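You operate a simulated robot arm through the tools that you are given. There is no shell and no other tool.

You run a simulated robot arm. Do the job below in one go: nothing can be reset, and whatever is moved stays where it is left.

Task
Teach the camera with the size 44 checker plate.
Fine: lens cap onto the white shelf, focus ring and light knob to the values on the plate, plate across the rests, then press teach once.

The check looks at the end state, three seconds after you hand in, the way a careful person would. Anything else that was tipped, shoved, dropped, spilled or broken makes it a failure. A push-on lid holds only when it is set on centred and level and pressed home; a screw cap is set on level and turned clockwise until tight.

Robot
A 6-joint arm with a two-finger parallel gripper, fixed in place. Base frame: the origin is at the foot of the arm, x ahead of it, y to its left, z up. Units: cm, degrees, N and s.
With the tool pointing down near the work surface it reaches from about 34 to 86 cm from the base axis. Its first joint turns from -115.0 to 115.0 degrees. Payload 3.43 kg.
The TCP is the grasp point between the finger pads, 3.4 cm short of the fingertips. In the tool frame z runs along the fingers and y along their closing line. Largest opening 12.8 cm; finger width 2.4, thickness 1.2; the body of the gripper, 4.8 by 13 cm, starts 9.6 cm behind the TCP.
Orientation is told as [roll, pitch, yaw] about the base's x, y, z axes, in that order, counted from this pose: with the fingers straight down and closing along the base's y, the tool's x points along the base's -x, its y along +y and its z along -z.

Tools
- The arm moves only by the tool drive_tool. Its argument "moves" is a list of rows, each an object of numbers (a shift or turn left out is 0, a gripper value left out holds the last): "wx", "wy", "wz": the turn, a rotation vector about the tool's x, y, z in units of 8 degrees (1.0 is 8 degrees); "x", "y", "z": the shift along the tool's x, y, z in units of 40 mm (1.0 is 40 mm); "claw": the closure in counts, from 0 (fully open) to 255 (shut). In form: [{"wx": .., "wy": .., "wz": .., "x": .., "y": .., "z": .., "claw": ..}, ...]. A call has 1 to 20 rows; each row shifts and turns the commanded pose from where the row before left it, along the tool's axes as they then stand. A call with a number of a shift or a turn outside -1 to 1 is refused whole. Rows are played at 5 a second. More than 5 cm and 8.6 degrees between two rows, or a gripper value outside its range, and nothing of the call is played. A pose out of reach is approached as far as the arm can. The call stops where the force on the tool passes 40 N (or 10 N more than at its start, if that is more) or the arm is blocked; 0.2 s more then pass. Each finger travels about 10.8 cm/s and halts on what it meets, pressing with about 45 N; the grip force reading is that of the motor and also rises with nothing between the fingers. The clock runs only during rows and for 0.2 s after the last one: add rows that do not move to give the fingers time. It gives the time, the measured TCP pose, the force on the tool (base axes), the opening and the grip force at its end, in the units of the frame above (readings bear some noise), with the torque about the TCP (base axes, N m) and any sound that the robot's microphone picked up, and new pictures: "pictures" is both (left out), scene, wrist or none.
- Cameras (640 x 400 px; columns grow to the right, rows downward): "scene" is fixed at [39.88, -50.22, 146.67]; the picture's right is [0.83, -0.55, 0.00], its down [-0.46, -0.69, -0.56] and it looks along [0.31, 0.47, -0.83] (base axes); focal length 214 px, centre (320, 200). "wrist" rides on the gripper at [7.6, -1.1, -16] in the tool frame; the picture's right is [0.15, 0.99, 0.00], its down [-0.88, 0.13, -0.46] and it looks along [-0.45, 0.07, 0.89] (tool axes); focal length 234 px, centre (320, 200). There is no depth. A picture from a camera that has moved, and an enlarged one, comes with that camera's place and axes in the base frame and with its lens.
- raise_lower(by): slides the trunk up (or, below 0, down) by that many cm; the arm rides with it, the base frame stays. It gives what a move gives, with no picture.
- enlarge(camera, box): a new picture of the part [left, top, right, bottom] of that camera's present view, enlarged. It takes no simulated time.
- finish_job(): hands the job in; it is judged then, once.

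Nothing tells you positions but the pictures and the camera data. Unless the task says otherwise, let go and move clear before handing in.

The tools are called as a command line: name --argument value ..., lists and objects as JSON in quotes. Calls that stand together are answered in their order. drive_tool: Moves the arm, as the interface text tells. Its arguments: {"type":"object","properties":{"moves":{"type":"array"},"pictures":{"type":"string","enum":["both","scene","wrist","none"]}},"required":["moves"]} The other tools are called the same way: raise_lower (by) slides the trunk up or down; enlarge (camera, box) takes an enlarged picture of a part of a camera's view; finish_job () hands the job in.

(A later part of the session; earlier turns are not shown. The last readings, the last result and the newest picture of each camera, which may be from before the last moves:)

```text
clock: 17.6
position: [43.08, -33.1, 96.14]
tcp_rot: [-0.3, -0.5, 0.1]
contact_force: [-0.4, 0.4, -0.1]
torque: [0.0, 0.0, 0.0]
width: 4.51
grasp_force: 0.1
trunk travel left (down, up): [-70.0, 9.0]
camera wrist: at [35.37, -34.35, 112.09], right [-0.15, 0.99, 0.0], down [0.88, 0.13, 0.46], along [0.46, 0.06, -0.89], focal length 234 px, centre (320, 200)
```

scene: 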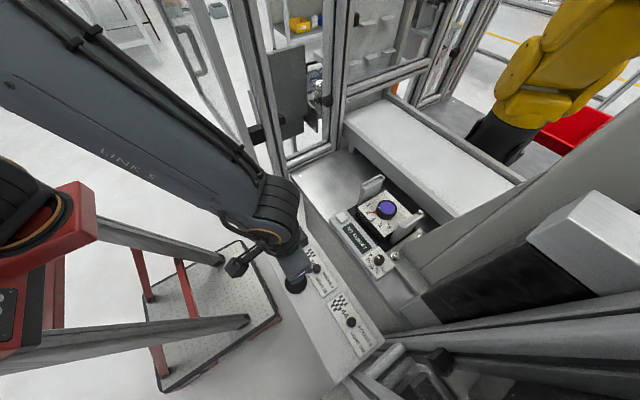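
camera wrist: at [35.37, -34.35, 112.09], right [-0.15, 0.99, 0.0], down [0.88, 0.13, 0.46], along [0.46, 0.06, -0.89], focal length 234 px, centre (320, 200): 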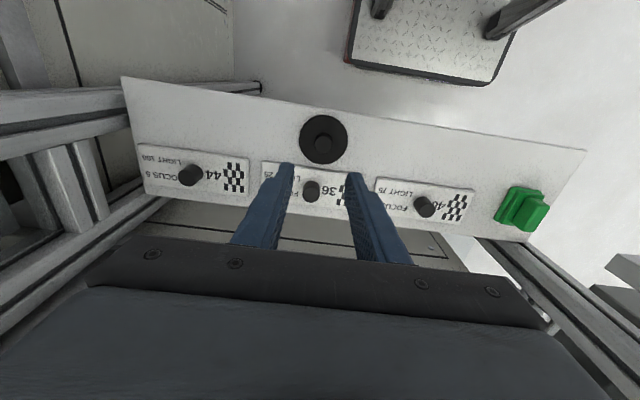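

The cap is down on the shelf and free of the fingers. I'll measure plate 44 from this view while I'm here.

enlarge --camera "wrist" --box '[110, 70, 270, 210]'

enlarge --camera "wrist" --box '[260, 80, 400, 220]'

enlarge --camera "scene" --box '[260, 220, 400, 370]'

enlarge --camera "scene" --box '[340, 160, 430, 280]'

```text
2.86 times, centred on (190, 140) of wrist
camera zoom: at [35.37, -34.35, 112.09], right [-0.15, 0.99, 0.0], down [0.88, 0.13, 0.46], along [0.46, 0.06, -0.89], focal length 669 px, centre (691, 371)
```

zoom: 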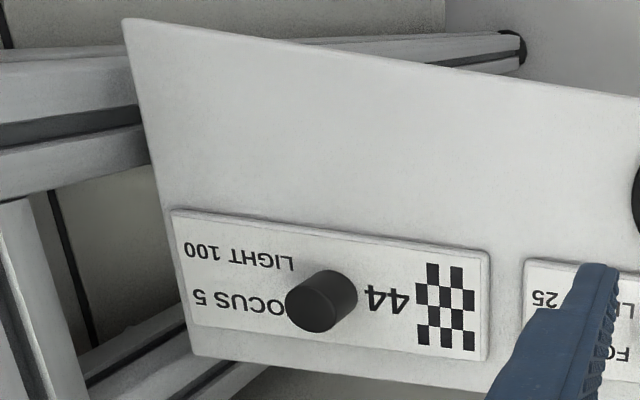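

```text
2.86 times, centred on (330, 150) of wrist
camera zoom: at [35.37, -34.35, 112.09], right [-0.15, 0.99, 0.0], down [0.88, 0.13, 0.46], along [0.46, 0.06, -0.89], focal length 669 px, centre (291, 343)
```

zoom: 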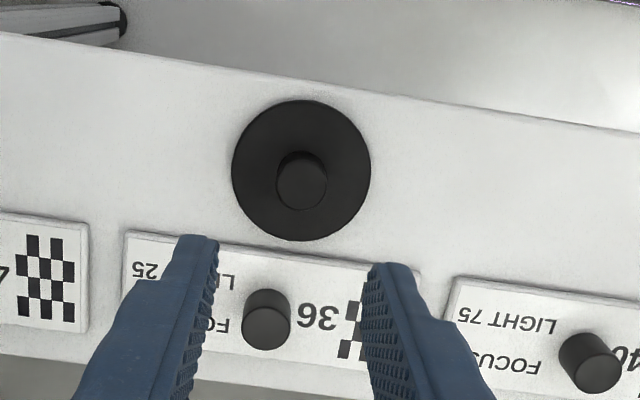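

```text
2.67 times, centred on (330, 295) of scene
camera zoom: at [39.88, -50.22, 146.67], right [0.83, -0.55, 0.0], down [-0.46, -0.69, -0.56], along [0.31, 0.47, -0.83], focal length 572 px, centre (293, -53)
```

zoom: 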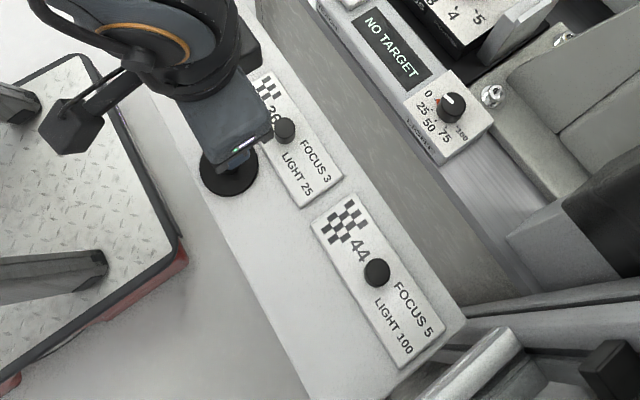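

```text
3.33 times, centred on (385, 220) of scene
camera zoom: at [39.88, -50.22, 146.67], right [0.83, -0.55, 0.0], down [-0.46, -0.69, -0.56], along [0.31, 0.47, -0.83], focal length 715 px, centre (103, 133)
```

zoom: 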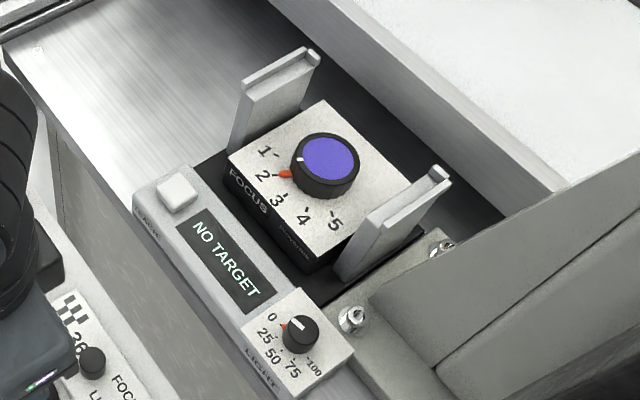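

The cap sits clear on the shelf. Next is the focus ring. I'll take out the small tilt, rise, and go back over the lens at (75.0, -33.1).

drive_tool --moves '[{"wx": -0.035, "wy": 0.06, "z": -0.8}, {"z": -0.8}, {"z": -0.8}, {"x": -0.8, "z": -0.6}, {"x": -0.9, "z": -0.4}, {"x": -0.9, "z": -0.2}, {"x": -0.9}, {"x": -0.9}, {"x": -0.9}, {"x": -0.9}, {"x": -0.9}, {"x": -0.88}, {"claw": 112}, {}]' --pictures "both"

```text
clock: 20.6
position: [75.08, -33.21, 110.26]
tcp_rot: [0.1, 0.0, 0.0]
contact_force: [0.2, 0.3, 0.0]
torque: [0.04, -0.02, -0.01]
width: 7.18
grasp_force: 0.0
trunk travel left (down, up): [-70.0, 9.0]
camera wrist: at [67.52, -34.35, 126.35], right [-0.15, 0.99, 0.0], down [0.88, 0.13, 0.45], along [0.45, 0.07, -0.89], focal length 234 px, centre (320, 200)
```

scene: 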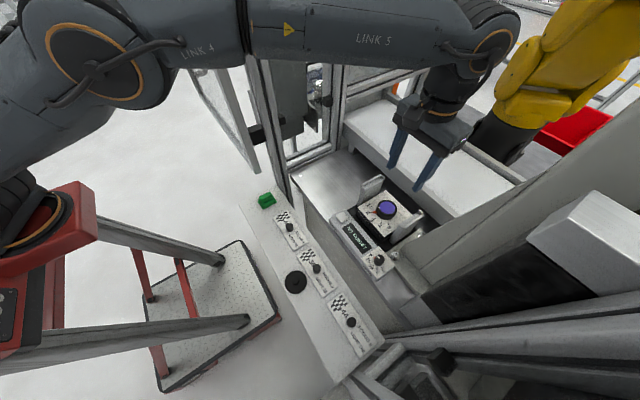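
wrist: 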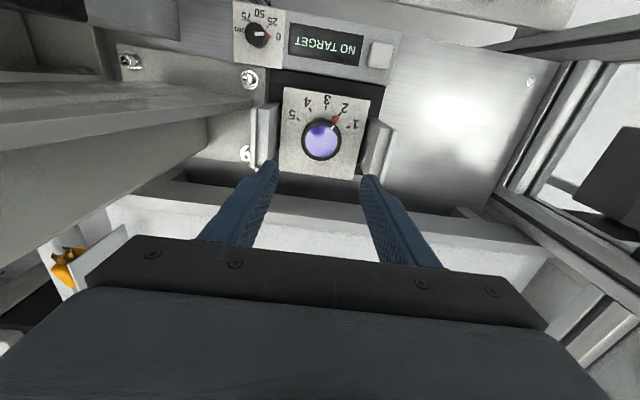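

enlarge --camera "wrist" --box '[240, 70, 400, 190]'

enlarge --camera "scene" --box '[350, 170, 420, 240]'

enlarge --camera "scene" --box '[240, 180, 400, 370]'

```text
3.33 times, centred on (320, 130) of wrist
camera zoom: at [67.52, -34.35, 126.35], right [-0.15, 0.99, 0.0], down [0.88, 0.13, 0.45], along [0.45, 0.07, -0.89], focal length 781 px, centre (320, 433)
```

zoom: 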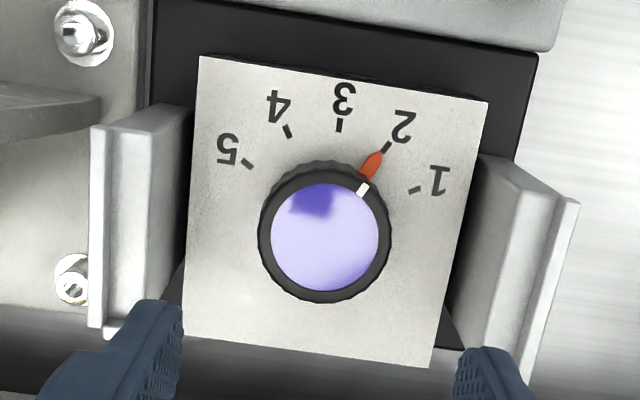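

```text
5.71 times, centred on (385, 205) of scene
camera zoom: at [39.88, -50.22, 146.67], right [0.83, -0.55, 0.0], down [-0.46, -0.69, -0.56], along [0.31, 0.47, -0.83], focal length 1226 px, centre (-51, 171)
```

zoom: 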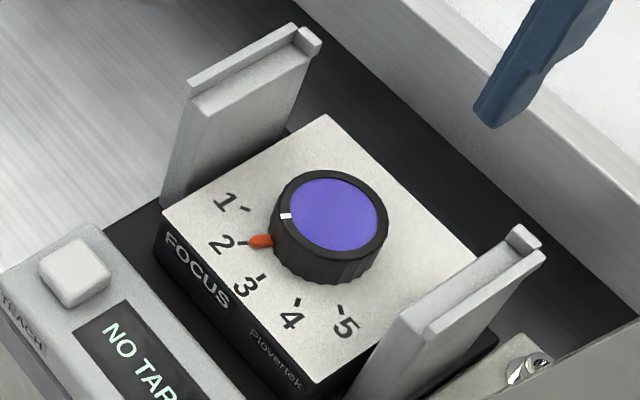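

```text
2.11 times, centred on (320, 275) of scene
camera zoom: at [39.88, -50.22, 146.67], right [0.83, -0.55, 0.0], down [-0.46, -0.69, -0.56], along [0.31, 0.47, -0.83], focal length 452 px, centre (320, 42)
```

zoom: 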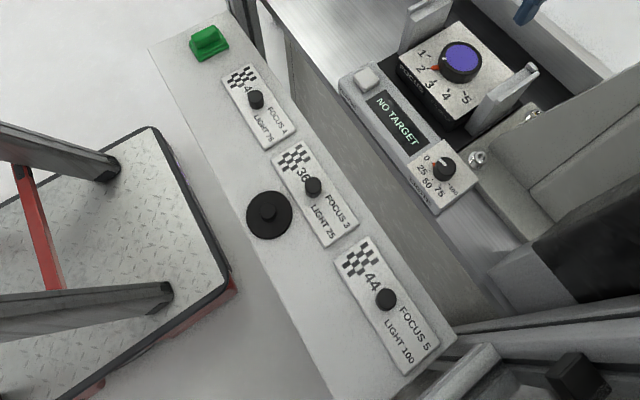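

The ring is about 5.7 cm across with its axis at (75.0, -33.05). It needs a 90° counterclockwise turn from 2 to 5, so I'll first pre-rotate the gripper to yaw -45.

drive_tool --moves '[{"wz": 0.9375}, {"wz": 0.9375}, {"wz": 0.9375}, {"wz": 0.9375}, {"wz": 0.9375}, {"wz": 0.9375}, {}]' --pictures "both"

```text
clock: 22.2
position: [74.83, -33.15, 110.26]
tcp_rot: [0.1, 0.1, -44.9]
contact_force: [0.2, 0.1, 0.4]
torque: [0.0, 0.0, 0.03]
width: 7.18
grasp_force: 0.0
trunk travel left (down, up): [-70.0, 9.0]
camera wrist: at [68.85, -28.69, 126.36], right [0.6, 0.8, 0.0], down [0.71, -0.53, 0.45], along [0.36, -0.27, -0.89], focal length 234 px, centre (320, 200)
```

scene: 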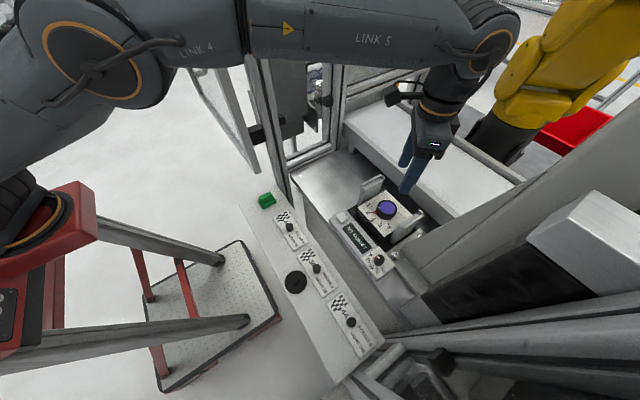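
wrist: 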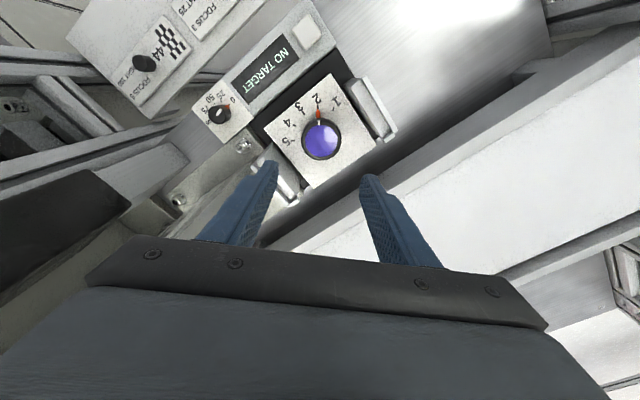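

enlarge --camera "wrist" --box '[260, 80, 380, 200]'

```text
3.33 times, centred on (320, 140) of wrist
camera zoom: at [68.85, -28.69, 126.36], right [0.6, 0.8, 0.0], down [0.71, -0.53, 0.45], along [0.36, -0.27, -0.89], focal length 781 px, centre (320, 400)
```

zoom: 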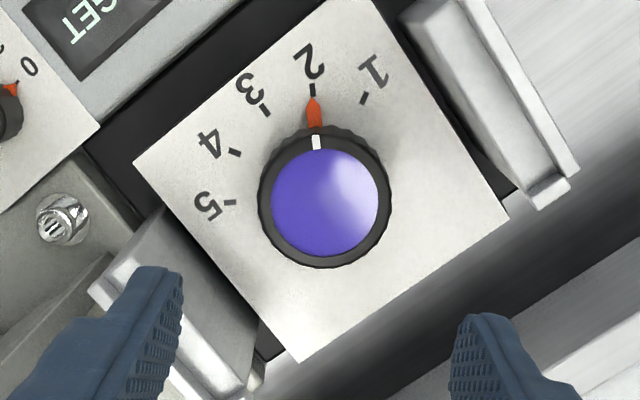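

drive_tool --moves '[{"y": 0.058, "z": 0.6}, {"z": 0.7}, {"z": 0.7}, {"z": 0.7}, {"z": 0.4}, {"z": 0.25}, {"z": 0.15}, {}]' --pictures "both"

```text
clock: 24.1
position: [75.05, -33.02, 96.43]
tcp_rot: [0.0, 0.0, -44.9]
contact_force: [0.6, 0.1, 0.1]
torque: [0.0, 0.01, -0.02]
width: 7.18
grasp_force: 0.1
trunk travel left (down, up): [-70.0, 9.0]
camera wrist: at [69.01, -28.55, 112.41], right [0.6, 0.8, 0.0], down [0.72, -0.53, 0.45], along [0.37, -0.27, -0.89], focal length 234 px, centre (320, 200)
```

scene: 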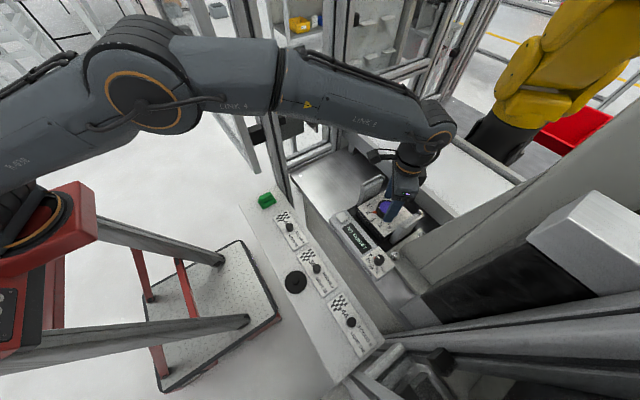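
wrist: 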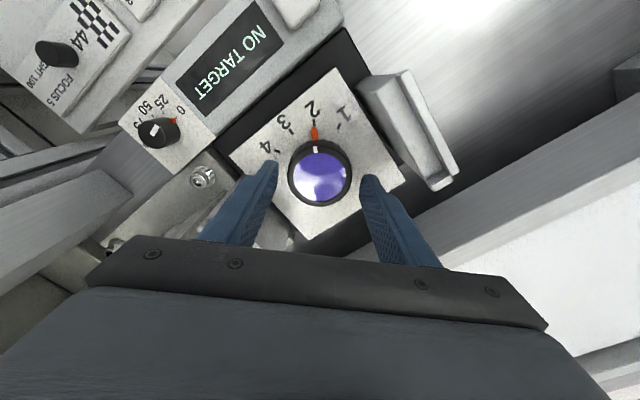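

enlarge --camera "wrist" --box '[230, 80, 410, 240]'

enlarge --camera "scene" --box '[360, 170, 430, 240]'

```text
2.50 times, centred on (320, 160) of wrist
camera zoom: at [69.01, -28.55, 112.41], right [0.6, 0.8, 0.0], down [0.72, -0.53, 0.45], along [0.37, -0.27, -0.89], focal length 585 px, centre (320, 300)
```

zoom: 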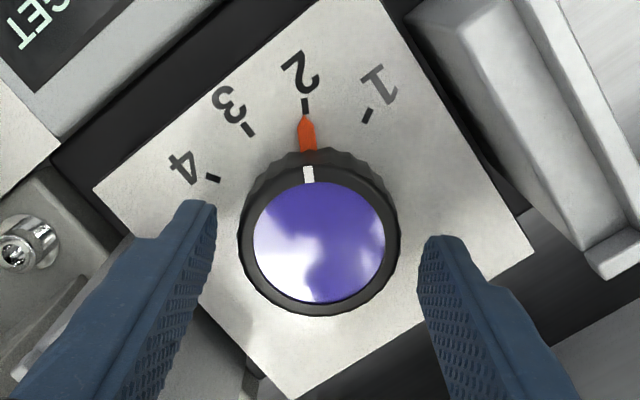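

```text
5.71 times, centred on (395, 205) of scene
camera zoom: at [39.88, -50.22, 146.67], right [0.83, -0.55, 0.0], down [-0.46, -0.69, -0.56], along [0.31, 0.47, -0.83], focal length 1226 px, centre (-109, 171)
```

zoom: 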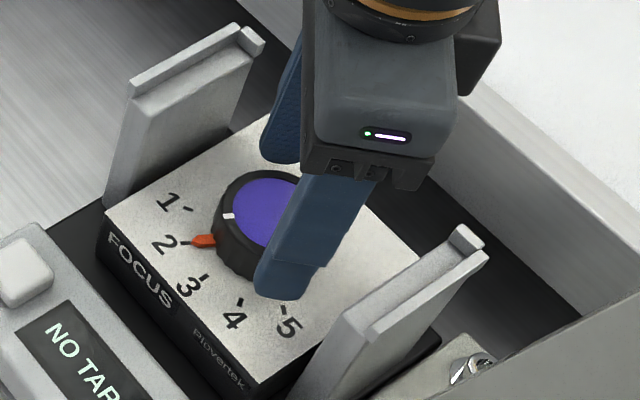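

drive_tool --moves '[{"z": 0.1}, {"z": 0.08}, {"z": 0.06}, {}]' --pictures "wrist"

enlarge --camera "scene" --box '[360, 170, 430, 240]'

```text
clock: 25.1
position: [75.14, -32.87, 95.47]
tcp_rot: [0.0, 0.1, -44.9]
contact_force: [0.3, -0.3, 0.6]
torque: [0.03, -0.01, -0.01]
width: 7.15
grasp_force: 0.0
trunk travel left (down, up): [-70.0, 9.0]
camera wrist: at [68.96, -28.53, 111.46], right [0.6, 0.8, 0.0], down [0.72, -0.53, 0.45], along [0.36, -0.27, -0.89], focal length 234 px, centre (320, 200)
```

wrist: 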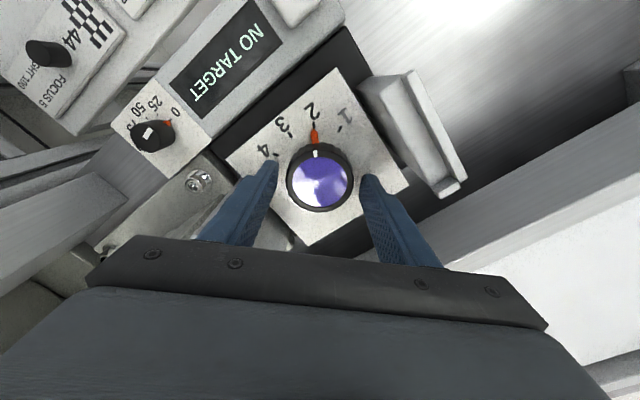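

```text
5.71 times, centred on (395, 205) of scene
camera zoom: at [39.88, -50.22, 146.67], right [0.83, -0.55, 0.0], down [-0.46, -0.69, -0.56], along [0.31, 0.47, -0.83], focal length 1226 px, centre (-109, 171)
```

zoom: 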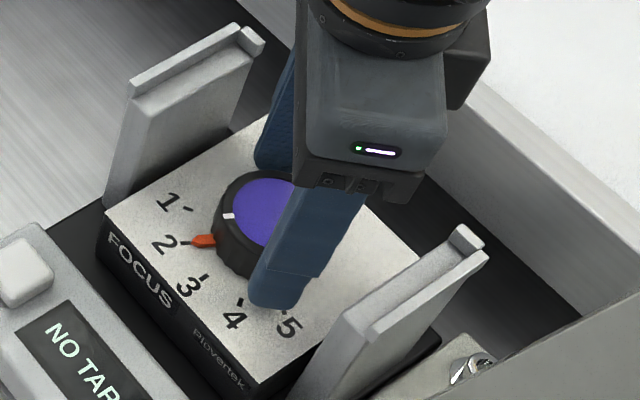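

The tips are now beside the ring without touching the box. I'll close on the ring.

drive_tool --moves '[{"claw": 135}, {"claw": 150}, {"claw": 180}, {"claw": 255}, {"claw": 255}]' --pictures "wrist"

```text
clock: 26.2
position: [75.1, -32.85, 95.42]
tcp_rot: [0.1, 0.1, -45.1]
contact_force: [-2.4, -1.1, -1.0]
torque: [-0.07, 0.21, -0.04]
width: 5.53
grasp_force: 44.8
trunk travel left (down, up): [-70.0, 9.0]
camera wrist: at [68.94, -28.56, 111.47], right [0.6, 0.8, 0.0], down [0.72, -0.53, 0.45], along [0.36, -0.27, -0.89], focal length 234 px, centre (320, 200)
```

wrist: 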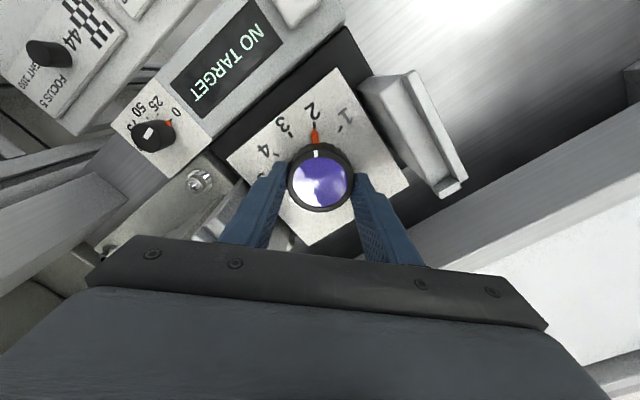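

The ring is held at 5.5 cm with little side load. I'll turn it counterclockwise in part and check that it follows.

drive_tool --moves '[{"wz": -0.5}, {"wz": -0.6}, {"wz": -0.6}, {"wz": -0.6}, {"wz": -0.6}, {}]' --pictures "wrist"

```text
clock: 27.6
position: [75.14, -32.95, 95.41]
tcp_rot: [0.0, 0.2, -21.6]
contact_force: [0.3, -0.7, 2.8]
torque: [-0.21, 0.48, 0.0]
width: 5.54
grasp_force: 44.6
trunk travel left (down, up): [-70.0, 9.0]
camera wrist: at [67.65, -31.31, 111.46], right [0.23, 0.97, 0.0], down [0.87, -0.2, 0.45], along [0.44, -0.1, -0.89], focal length 234 px, centre (320, 200)
```

wrist: 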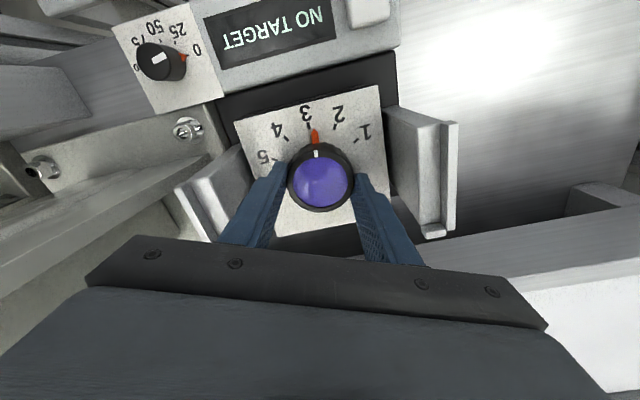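

The ring follows the gripper. I'll keep turning toward 5.

drive_tool --moves '[{"wz": -0.7}, {"wz": -0.8}, {"wz": -0.8}, {"wz": -0.8}, {"wz": -0.8}, {"wz": -0.8}, {"wz": -0.8}, {"wz": -0.7}, {}]' --pictures "wrist"

enlarge --camera "wrist" --box '[250, 70, 390, 220]'

```text
clock: 29.6
position: [75.03, -32.8, 95.4]
tcp_rot: [0.1, -0.1, 28.0]
contact_force: [-1.6, 10.8, 3.4]
torque: [0.02, 0.12, 0.03]
width: 5.52
grasp_force: 45.0
trunk travel left (down, up): [-70.0, 9.0]
camera wrist: at [68.95, -37.51, 111.45], right [-0.59, 0.81, 0.0], down [0.72, 0.53, 0.46], along [0.37, 0.27, -0.89], focal length 234 px, centre (320, 200)
```

wrist: 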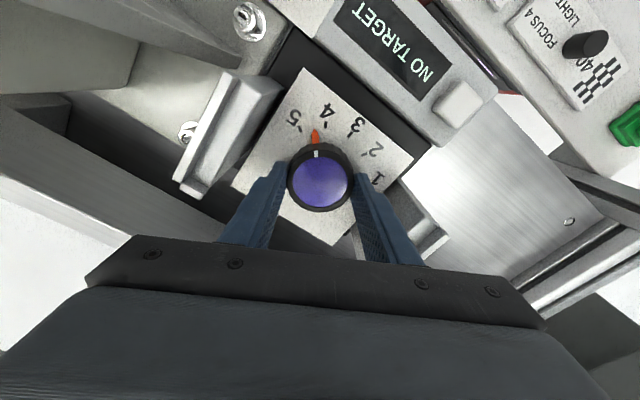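

```text
2.67 times, centred on (320, 145) of wrist
camera zoom: at [68.95, -37.51, 111.45], right [-0.59, 0.81, 0.0], down [0.72, 0.53, 0.46], along [0.37, 0.27, -0.89], focal length 624 px, centre (320, 347)
```

zoom: 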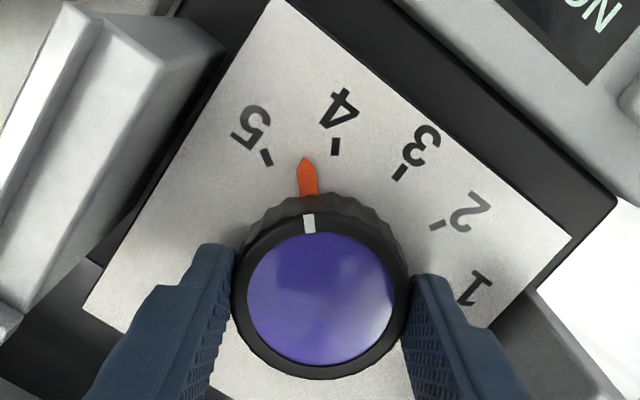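

drive_tool --moves '[{"wz": -0.6}, {"wz": -0.6}, {"wz": -0.5}, {"wz": -0.4}, {}]' --pictures "wrist"

enlarge --camera "wrist" --box '[250, 70, 390, 220]'

enlarge --camera "scene" --box '[360, 170, 430, 240]'

```text
clock: 30.9
position: [75.08, -32.82, 95.36]
tcp_rot: [0.1, 0.0, 44.6]
contact_force: [-4.5, 18.1, 5.3]
torque: [0.32, 0.34, -0.53]
width: 5.52
grasp_force: 45.3
trunk travel left (down, up): [-70.0, 9.0]
camera wrist: at [70.49, -39.06, 111.45], right [-0.8, 0.6, 0.0], down [0.53, 0.71, 0.46], along [0.27, 0.37, -0.89], focal length 234 px, centre (320, 200)
```

wrist: 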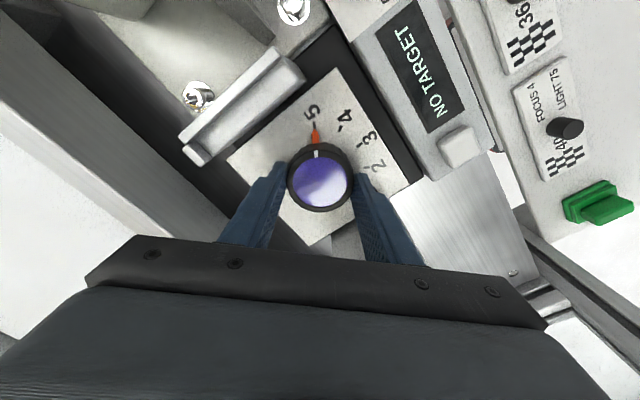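

```text
2.67 times, centred on (320, 145) of wrist
camera zoom: at [70.49, -39.06, 111.45], right [-0.8, 0.6, 0.0], down [0.53, 0.71, 0.46], along [0.27, 0.37, -0.89], focal length 624 px, centre (320, 347)
```

zoom: 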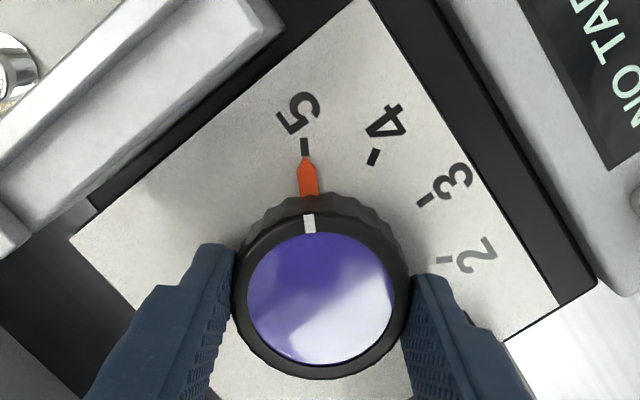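

```text
5.71 times, centred on (395, 205) of scene
camera zoom: at [39.88, -50.22, 146.67], right [0.83, -0.55, 0.0], down [-0.46, -0.69, -0.56], along [0.31, 0.47, -0.83], focal length 1226 px, centre (-109, 171)
```

zoom: 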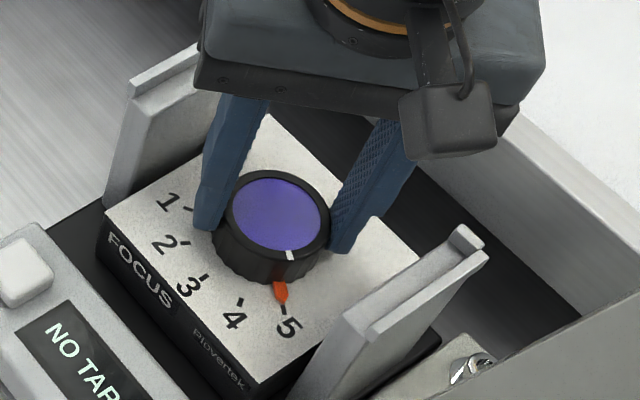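

The pointer is now lined up with 5. I'll release the ring and rise clear.

drive_tool --moves '[{"claw": 140}, {"claw": 112}, {"claw": 112}, {}]' --pictures "none"

drive_tool --moves '[{"z": -0.3}, {"z": -0.6}, {"z": -0.8}, {"z": -0.8}, {"z": -0.8}, {}]' --pictures "both"

enlarge --camera "wrist" --box '[240, 60, 400, 200]'

enlarge --camera "scene" --box '[350, 170, 420, 280]'

```text
clock: 31.9
position: [75.16, -33.01, 95.51]
tcp_rot: [0.2, 0.0, 44.6]
contact_force: [-0.1, -0.5, 0.0]
torque: [0.02, -0.02, 0.01]
width: 7.17
grasp_force: 0.1
trunk travel left (down, up): [-70.0, 9.0]
```

```text
clock: 33.2
position: [75.06, -32.99, 108.61]
tcp_rot: [0.0, 0.0, 44.6]
contact_force: [-0.7, -0.4, 0.8]
torque: [0.02, 0.01, 0.01]
width: 7.2
grasp_force: 0.2
trunk travel left (down, up): [-70.0, 9.0]
camera wrist: at [70.45, -39.19, 124.64], right [-0.8, 0.6, 0.0], down [0.54, 0.71, 0.46], along [0.27, 0.37, -0.89], focal length 234 px, centre (320, 200)
```

scene: 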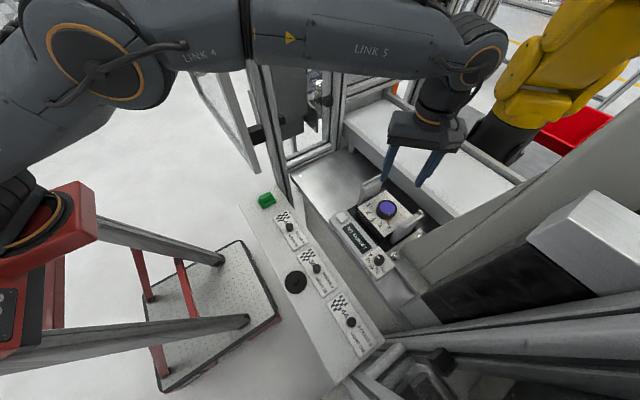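
wrist: 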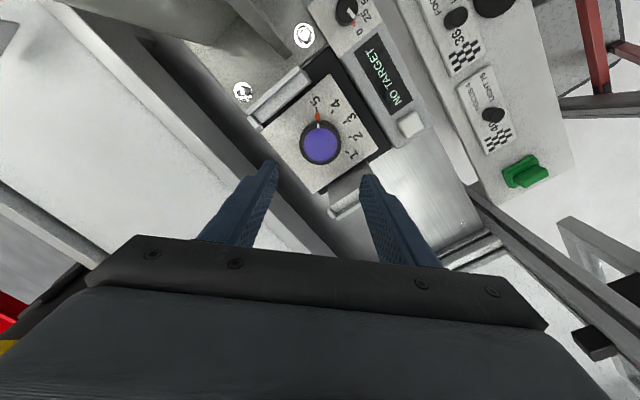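

```text
2.86 times, centred on (320, 130) of wrist
camera zoom: at [70.45, -39.19, 124.64], right [-0.8, 0.6, 0.0], down [0.54, 0.71, 0.46], along [0.27, 0.37, -0.89], focal length 669 px, centre (320, 400)
```

zoom: 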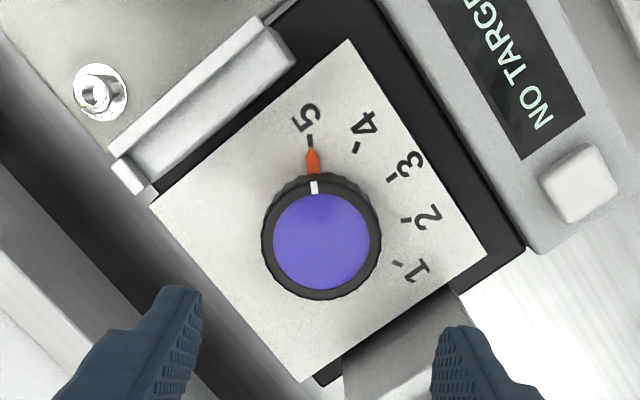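

```text
3.64 times, centred on (385, 225) of scene
camera zoom: at [39.88, -50.22, 146.67], right [0.83, -0.55, 0.0], down [-0.46, -0.69, -0.56], along [0.31, 0.47, -0.83], focal length 780 px, centre (84, 109)
```

zoom: 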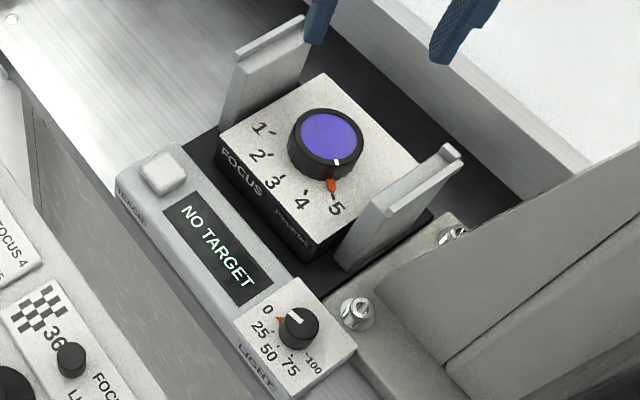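

Focus is set at 5. Next I'll rotate the gripper back to about yaw -50 and move over the light knob near (63.9, -43.2).

drive_tool --moves '[{"wz": 0.9, "z": -0.2}, {"wz": 0.9, "z": -0.2}, {"wz": 0.91}, {"wz": 0.91}, {"wz": 0.91}, {"wz": 0.91}, {"wz": 0.91}, {"wz": 0.91}, {"wz": 0.91}, {"wz": 0.91}, {"wz": 0.91}, {"wz": 0.91}, {"wz": 0.91}, {"claw": 160}]' --pictures "none"

drive_tool --moves '[{"x": -0.032, "y": -0.756}, {"x": -0.032, "y": -0.756}, {"x": -0.032, "y": -0.756}, {"x": -0.032, "y": -0.756}, {"x": -0.032, "y": -0.756}, {"z": 0.5}, {}]' --pictures "both"

```text
clock: 36.2
position: [75.21, -32.94, 110.25]
tcp_rot: [-0.1, 0.1, -49.9]
contact_force: [-0.5, 0.2, 0.5]
torque: [-0.02, 0.0, 0.0]
width: 4.78
grasp_force: 0.0
trunk travel left (down, up): [-70.0, 9.0]
```

```text
clock: 37.9
position: [64.11, -43.19, 108.22]
tcp_rot: [0.0, 0.1, -49.7]
contact_force: [-0.4, -0.4, 0.1]
torque: [-0.01, 0.0, -0.01]
width: 4.77
grasp_force: 0.1
trunk travel left (down, up): [-70.0, 9.0]
camera wrist: at [58.25, -38.29, 124.17], right [0.66, 0.75, 0.0], down [0.67, -0.59, 0.45], along [0.34, -0.3, -0.89], focal length 234 px, centre (320, 200)
```

scene: 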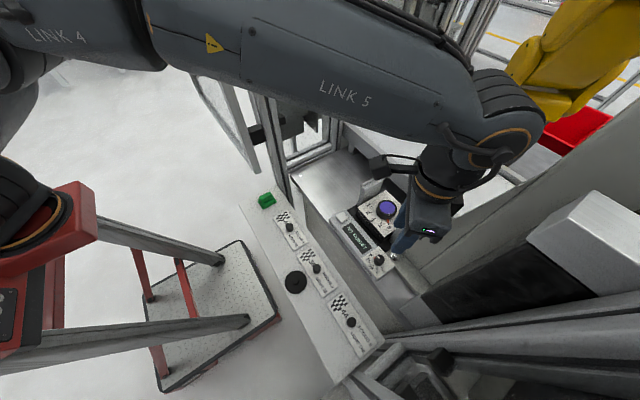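
wrist: 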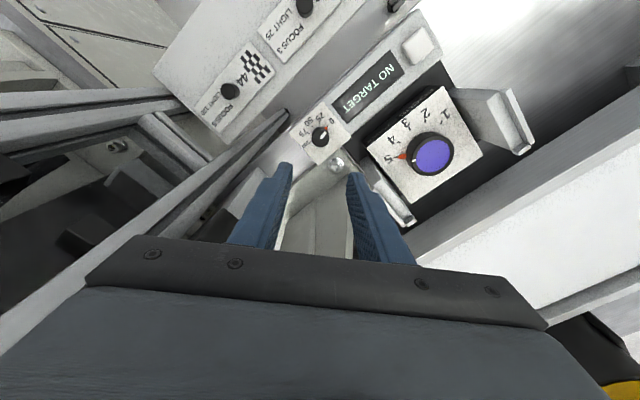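

enlarge --camera "wrist" --box '[270, 80, 370, 190]'

enlarge --camera "scene" --box '[350, 180, 450, 280]'

```text
3.64 times, centred on (320, 135) of wrist
camera zoom: at [58.25, -38.29, 124.17], right [0.66, 0.75, 0.0], down [0.67, -0.59, 0.45], along [0.34, -0.3, -0.89], focal length 852 px, centre (320, 436)
```

zoom: 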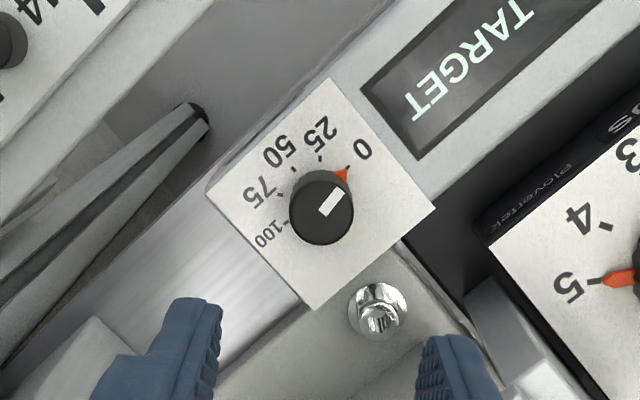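

```text
4.00 times, centred on (400, 230) of scene
camera zoom: at [39.88, -50.22, 146.67], right [0.83, -0.55, 0.0], down [-0.46, -0.69, -0.56], along [0.31, 0.47, -0.83], focal length 858 px, centre (0, 80)
```

zoom: 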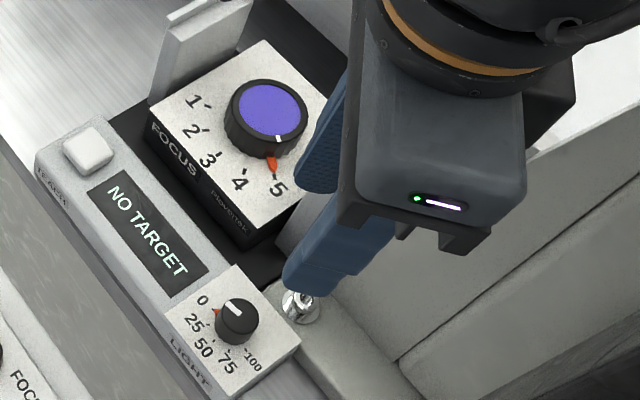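

The light knob is near (63.95, -43.2) with its top around z 90. I'll centre on it and lower the fingers.

drive_tool --moves '[{"x": 0.03, "y": 0.022, "z": 0.7}, {"z": 0.7}, {"z": 0.7}, {"z": 0.7}, {"z": 0.5}, {"z": 0.2}, {"z": 0.1}, {}]' --pictures "both"

enlarge --camera "wrist" --box '[250, 90, 390, 240]'

enlarge --camera "scene" --box '[350, 220, 420, 290]'

```text
clock: 39.6
position: [64.07, -43.07, 93.8]
tcp_rot: [0.0, 0.0, -49.7]
contact_force: [-0.4, -1.1, 0.8]
torque: [0.01, 0.01, 0.03]
width: 4.79
grasp_force: 0.0
trunk travel left (down, up): [-70.0, 9.0]
camera wrist: at [58.22, -38.11, 109.8], right [0.66, 0.75, 0.0], down [0.67, -0.59, 0.45], along [0.34, -0.3, -0.89], focal length 234 px, centre (320, 200)
```

scene: 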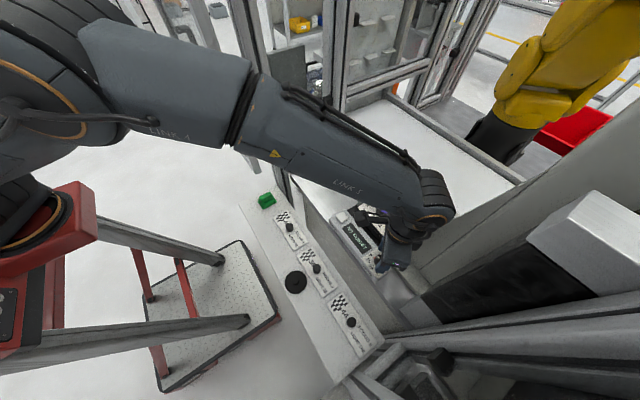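
wrist: 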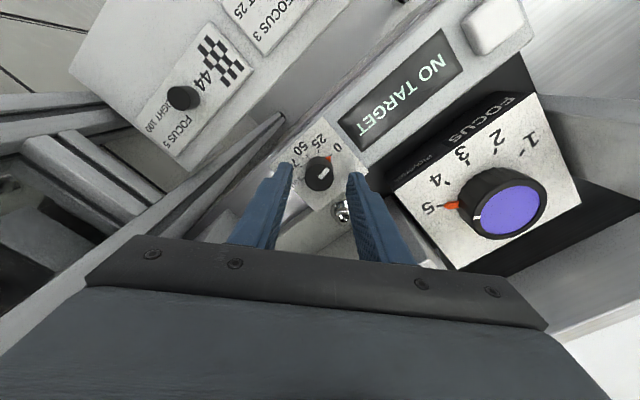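

```text
2.67 times, centred on (320, 165) of wrist
camera zoom: at [58.22, -38.11, 109.8], right [0.66, 0.75, 0.0], down [0.67, -0.59, 0.45], along [0.34, -0.3, -0.89], focal length 624 px, centre (320, 293)
```

zoom: 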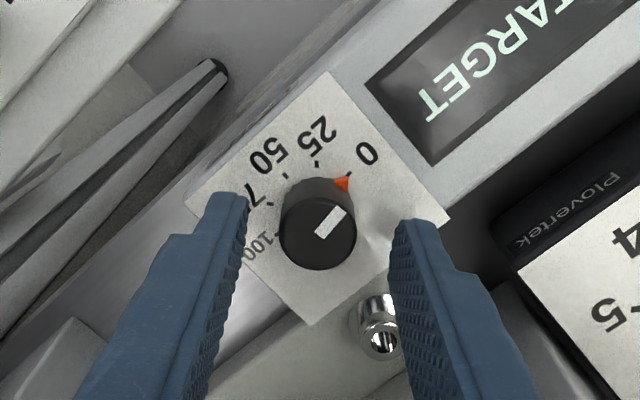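

```text
5.71 times, centred on (385, 255) of scene
camera zoom: at [39.88, -50.22, 146.67], right [0.83, -0.55, 0.0], down [-0.46, -0.69, -0.56], along [0.31, 0.47, -0.83], focal length 1226 px, centre (-51, -114)
```

zoom: 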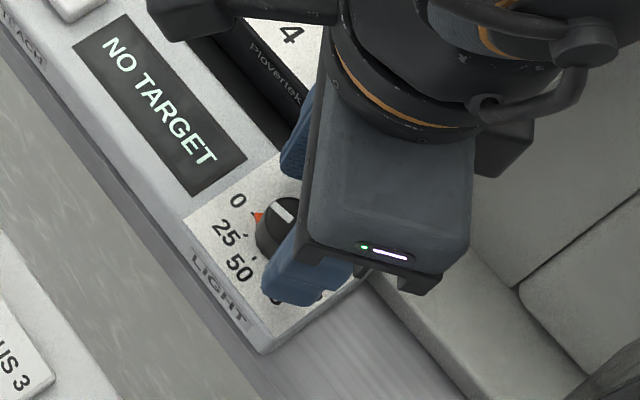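

drive_tool --moves '[{"z": 0.15}, {"z": 0.1}, {"z": 0.08}, {}]' --pictures "wrist"

enlarge --camera "wrist" --box '[250, 90, 390, 240]'

enlarge --camera "scene" --box '[360, 235, 400, 275]'

```text
clock: 40.6
position: [64.0, -43.02, 92.49]
tcp_rot: [0.0, 0.1, -49.8]
contact_force: [1.0, -0.1, -0.2]
torque: [-0.01, -0.01, 0.0]
width: 4.78
grasp_force: 0.1
trunk travel left (down, up): [-70.0, 9.0]
camera wrist: at [58.22, -38.1, 108.53], right [0.66, 0.75, 0.0], down [0.67, -0.59, 0.45], along [0.34, -0.3, -0.89], focal length 234 px, centre (320, 200)
```

wrist: 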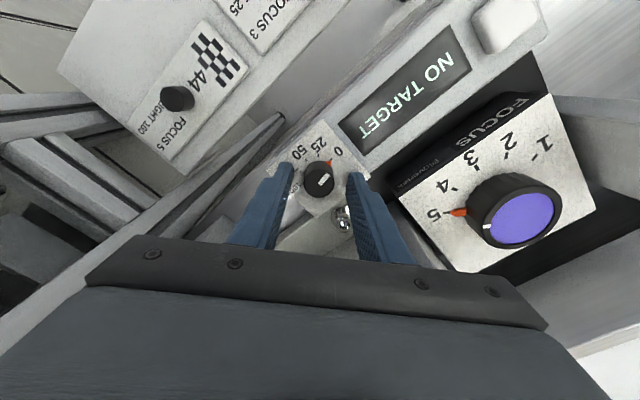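

```text
2.67 times, centred on (320, 165) of wrist
camera zoom: at [58.22, -38.1, 108.53], right [0.66, 0.75, 0.0], down [0.67, -0.59, 0.45], along [0.34, -0.3, -0.89], focal length 624 px, centre (320, 293)
```

zoom: 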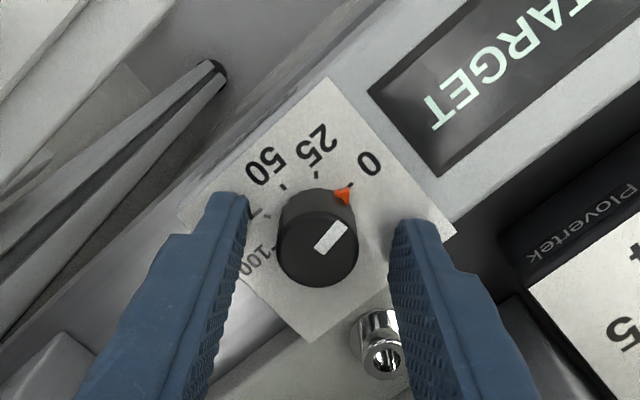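

```text
10.00 times, centred on (380, 255) of scene
camera zoom: at [39.88, -50.22, 146.67], right [0.83, -0.55, 0.0], down [-0.46, -0.69, -0.56], along [0.31, 0.47, -0.83], focal length 2145 px, centre (-280, -350)
```

zoom: 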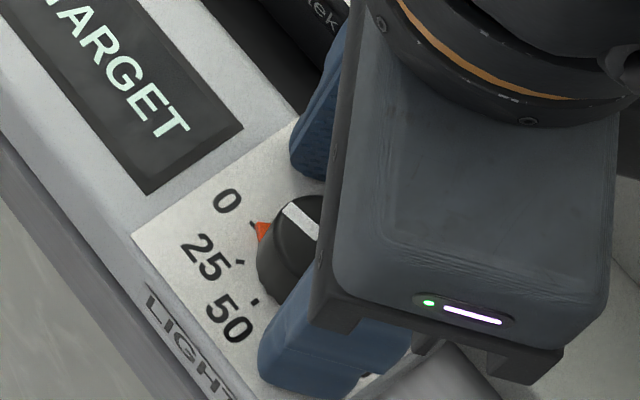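

drive_tool --moves '[{"claw": 180}, {"claw": 195}, {"claw": 220}, {"claw": 255}, {"claw": 255}]' --pictures "wrist"

enlarge --camera "wrist" --box '[250, 90, 390, 240]'

```text
clock: 41.9
position: [63.86, -43.04, 92.47]
tcp_rot: [0.0, 0.1, -49.9]
contact_force: [-6.7, -3.8, -0.2]
torque: [0.02, 0.19, 0.07]
width: 2.48
grasp_force: 44.8
trunk travel left (down, up): [-70.0, 9.0]
camera wrist: at [58.14, -38.17, 108.53], right [0.66, 0.75, 0.0], down [0.67, -0.59, 0.45], along [0.34, -0.3, -0.89], focal length 234 px, centre (320, 200)
```

wrist: 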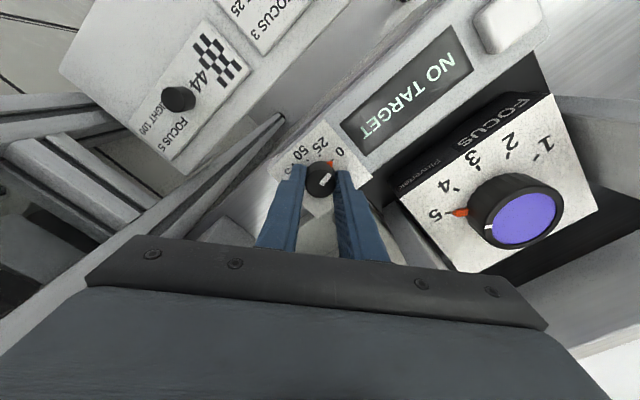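

```text
2.67 times, centred on (320, 165) of wrist
camera zoom: at [58.14, -38.17, 108.53], right [0.66, 0.75, 0.0], down [0.67, -0.59, 0.45], along [0.34, -0.3, -0.89], focal length 624 px, centre (320, 293)
```

zoom: 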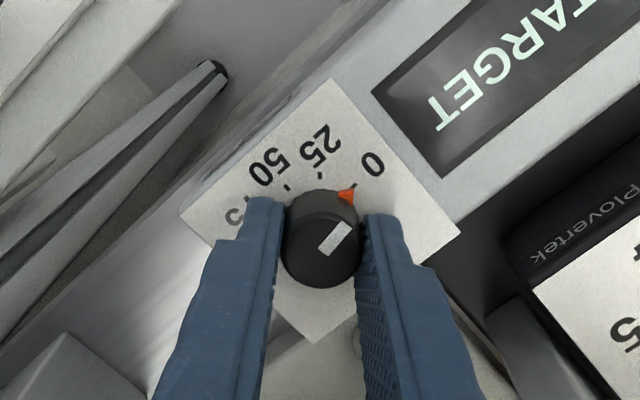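

The knob is gripped at 2.48 cm. I'll turn it counterclockwise about 80° for the first stroke.

drive_tool --moves '[{"y": -0.02, "wz": -0.5}, {"wz": -0.7}, {"wz": -0.8}, {"wz": -0.8}, {"wz": -0.8}, {"wz": -0.8}, {}]' --pictures "wrist"

enlarge --camera "wrist" --box '[250, 90, 390, 240]'

```text
clock: 43.5
position: [63.99, -42.98, 92.48]
tcp_rot: [0.1, 0.1, -14.5]
contact_force: [0.2, 10.5, 1.8]
torque: [0.2, 0.55, -0.02]
width: 2.45
grasp_force: 44.9
trunk travel left (down, up): [-70.0, 9.0]
camera wrist: at [56.34, -42.3, 108.52], right [0.11, 0.99, 0.0], down [0.89, -0.1, 0.45], along [0.45, -0.05, -0.89], focal length 234 px, centre (320, 200)
```

wrist: 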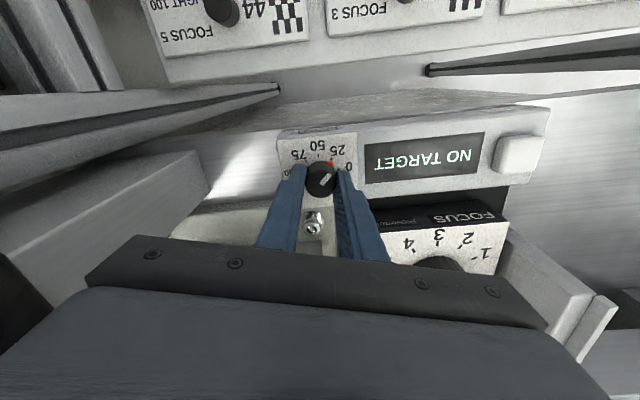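

```text
2.67 times, centred on (320, 165) of wrist
camera zoom: at [56.34, -42.3, 108.52], right [0.11, 0.99, 0.0], down [0.89, -0.1, 0.45], along [0.45, -0.05, -0.89], focal length 624 px, centre (320, 293)
```

zoom: 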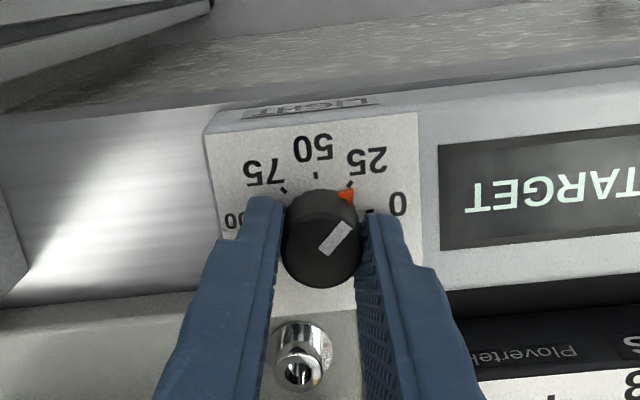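

drive_tool --moves '[{"y": 0.02, "wz": -0.7}, {"wz": -0.8}, {"wz": -0.8}, {"wz": -0.8}, {"wz": -0.8}, {"wz": -0.8}, {"wz": -0.8}, {}]' --pictures "wrist"

enlarge --camera "wrist" --box '[250, 90, 390, 240]'

```text
clock: 45.2
position: [63.98, -42.82, 92.59]
tcp_rot: [0.2, 0.1, 29.3]
contact_force: [2.0, 38.7, 3.6]
torque: [0.78, -0.11, -0.08]
width: 2.46
grasp_force: 44.7
trunk travel left (down, up): [-70.0, 9.0]
camera wrist: at [57.91, -47.61, 108.52], right [-0.61, 0.79, 0.0], down [0.7, 0.55, 0.46], along [0.36, 0.28, -0.89], focal length 234 px, centre (320, 200)
```

wrist: 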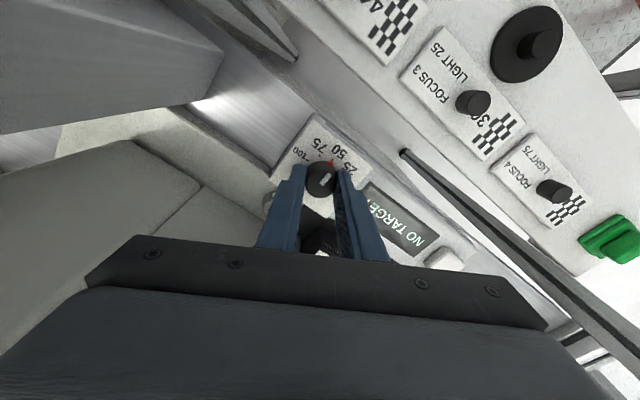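

```text
2.67 times, centred on (320, 165) of wrist
camera zoom: at [57.91, -47.61, 108.52], right [-0.61, 0.79, 0.0], down [0.7, 0.55, 0.46], along [0.36, 0.28, -0.89], focal length 624 px, centre (320, 293)
```

zoom: 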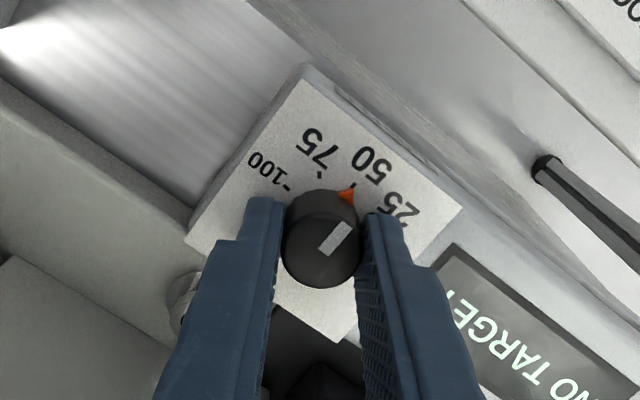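

The knob is near 50 after about 79°, with some side load building up. I'll release, lift slightly, rotate back and re-grip for the second stroke.

drive_tool --moves '[{"claw": 220}, {"claw": 190}, {"claw": 160}, {}, {"z": -0.3}, {"z": -0.5}, {}]' --pictures "wrist"

enlarge --camera "wrist" --box '[250, 90, 390, 240]'

```text
clock: 46.9
position: [63.92, -43.04, 95.77]
tcp_rot: [0.2, -0.1, 29.5]
contact_force: [0.4, 0.9, -0.6]
torque: [0.03, -0.02, 0.0]
width: 4.77
grasp_force: 0.0
trunk travel left (down, up): [-70.0, 9.0]
camera wrist: at [57.91, -47.82, 111.72], right [-0.61, 0.79, 0.0], down [0.7, 0.54, 0.46], along [0.36, 0.28, -0.89], focal length 234 px, centre (320, 200)
```

wrist: 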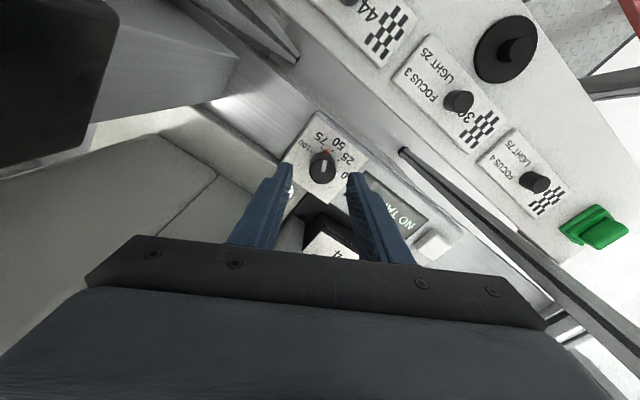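

```text
2.67 times, centred on (320, 165) of wrist
camera zoom: at [57.91, -47.82, 111.72], right [-0.61, 0.79, 0.0], down [0.7, 0.54, 0.46], along [0.36, 0.28, -0.89], focal length 624 px, centre (320, 293)
```

zoom: 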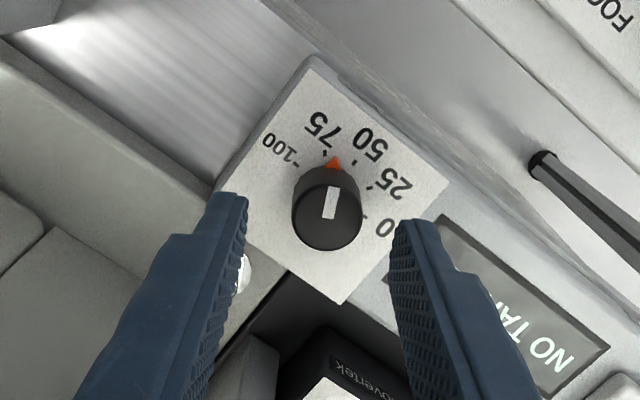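

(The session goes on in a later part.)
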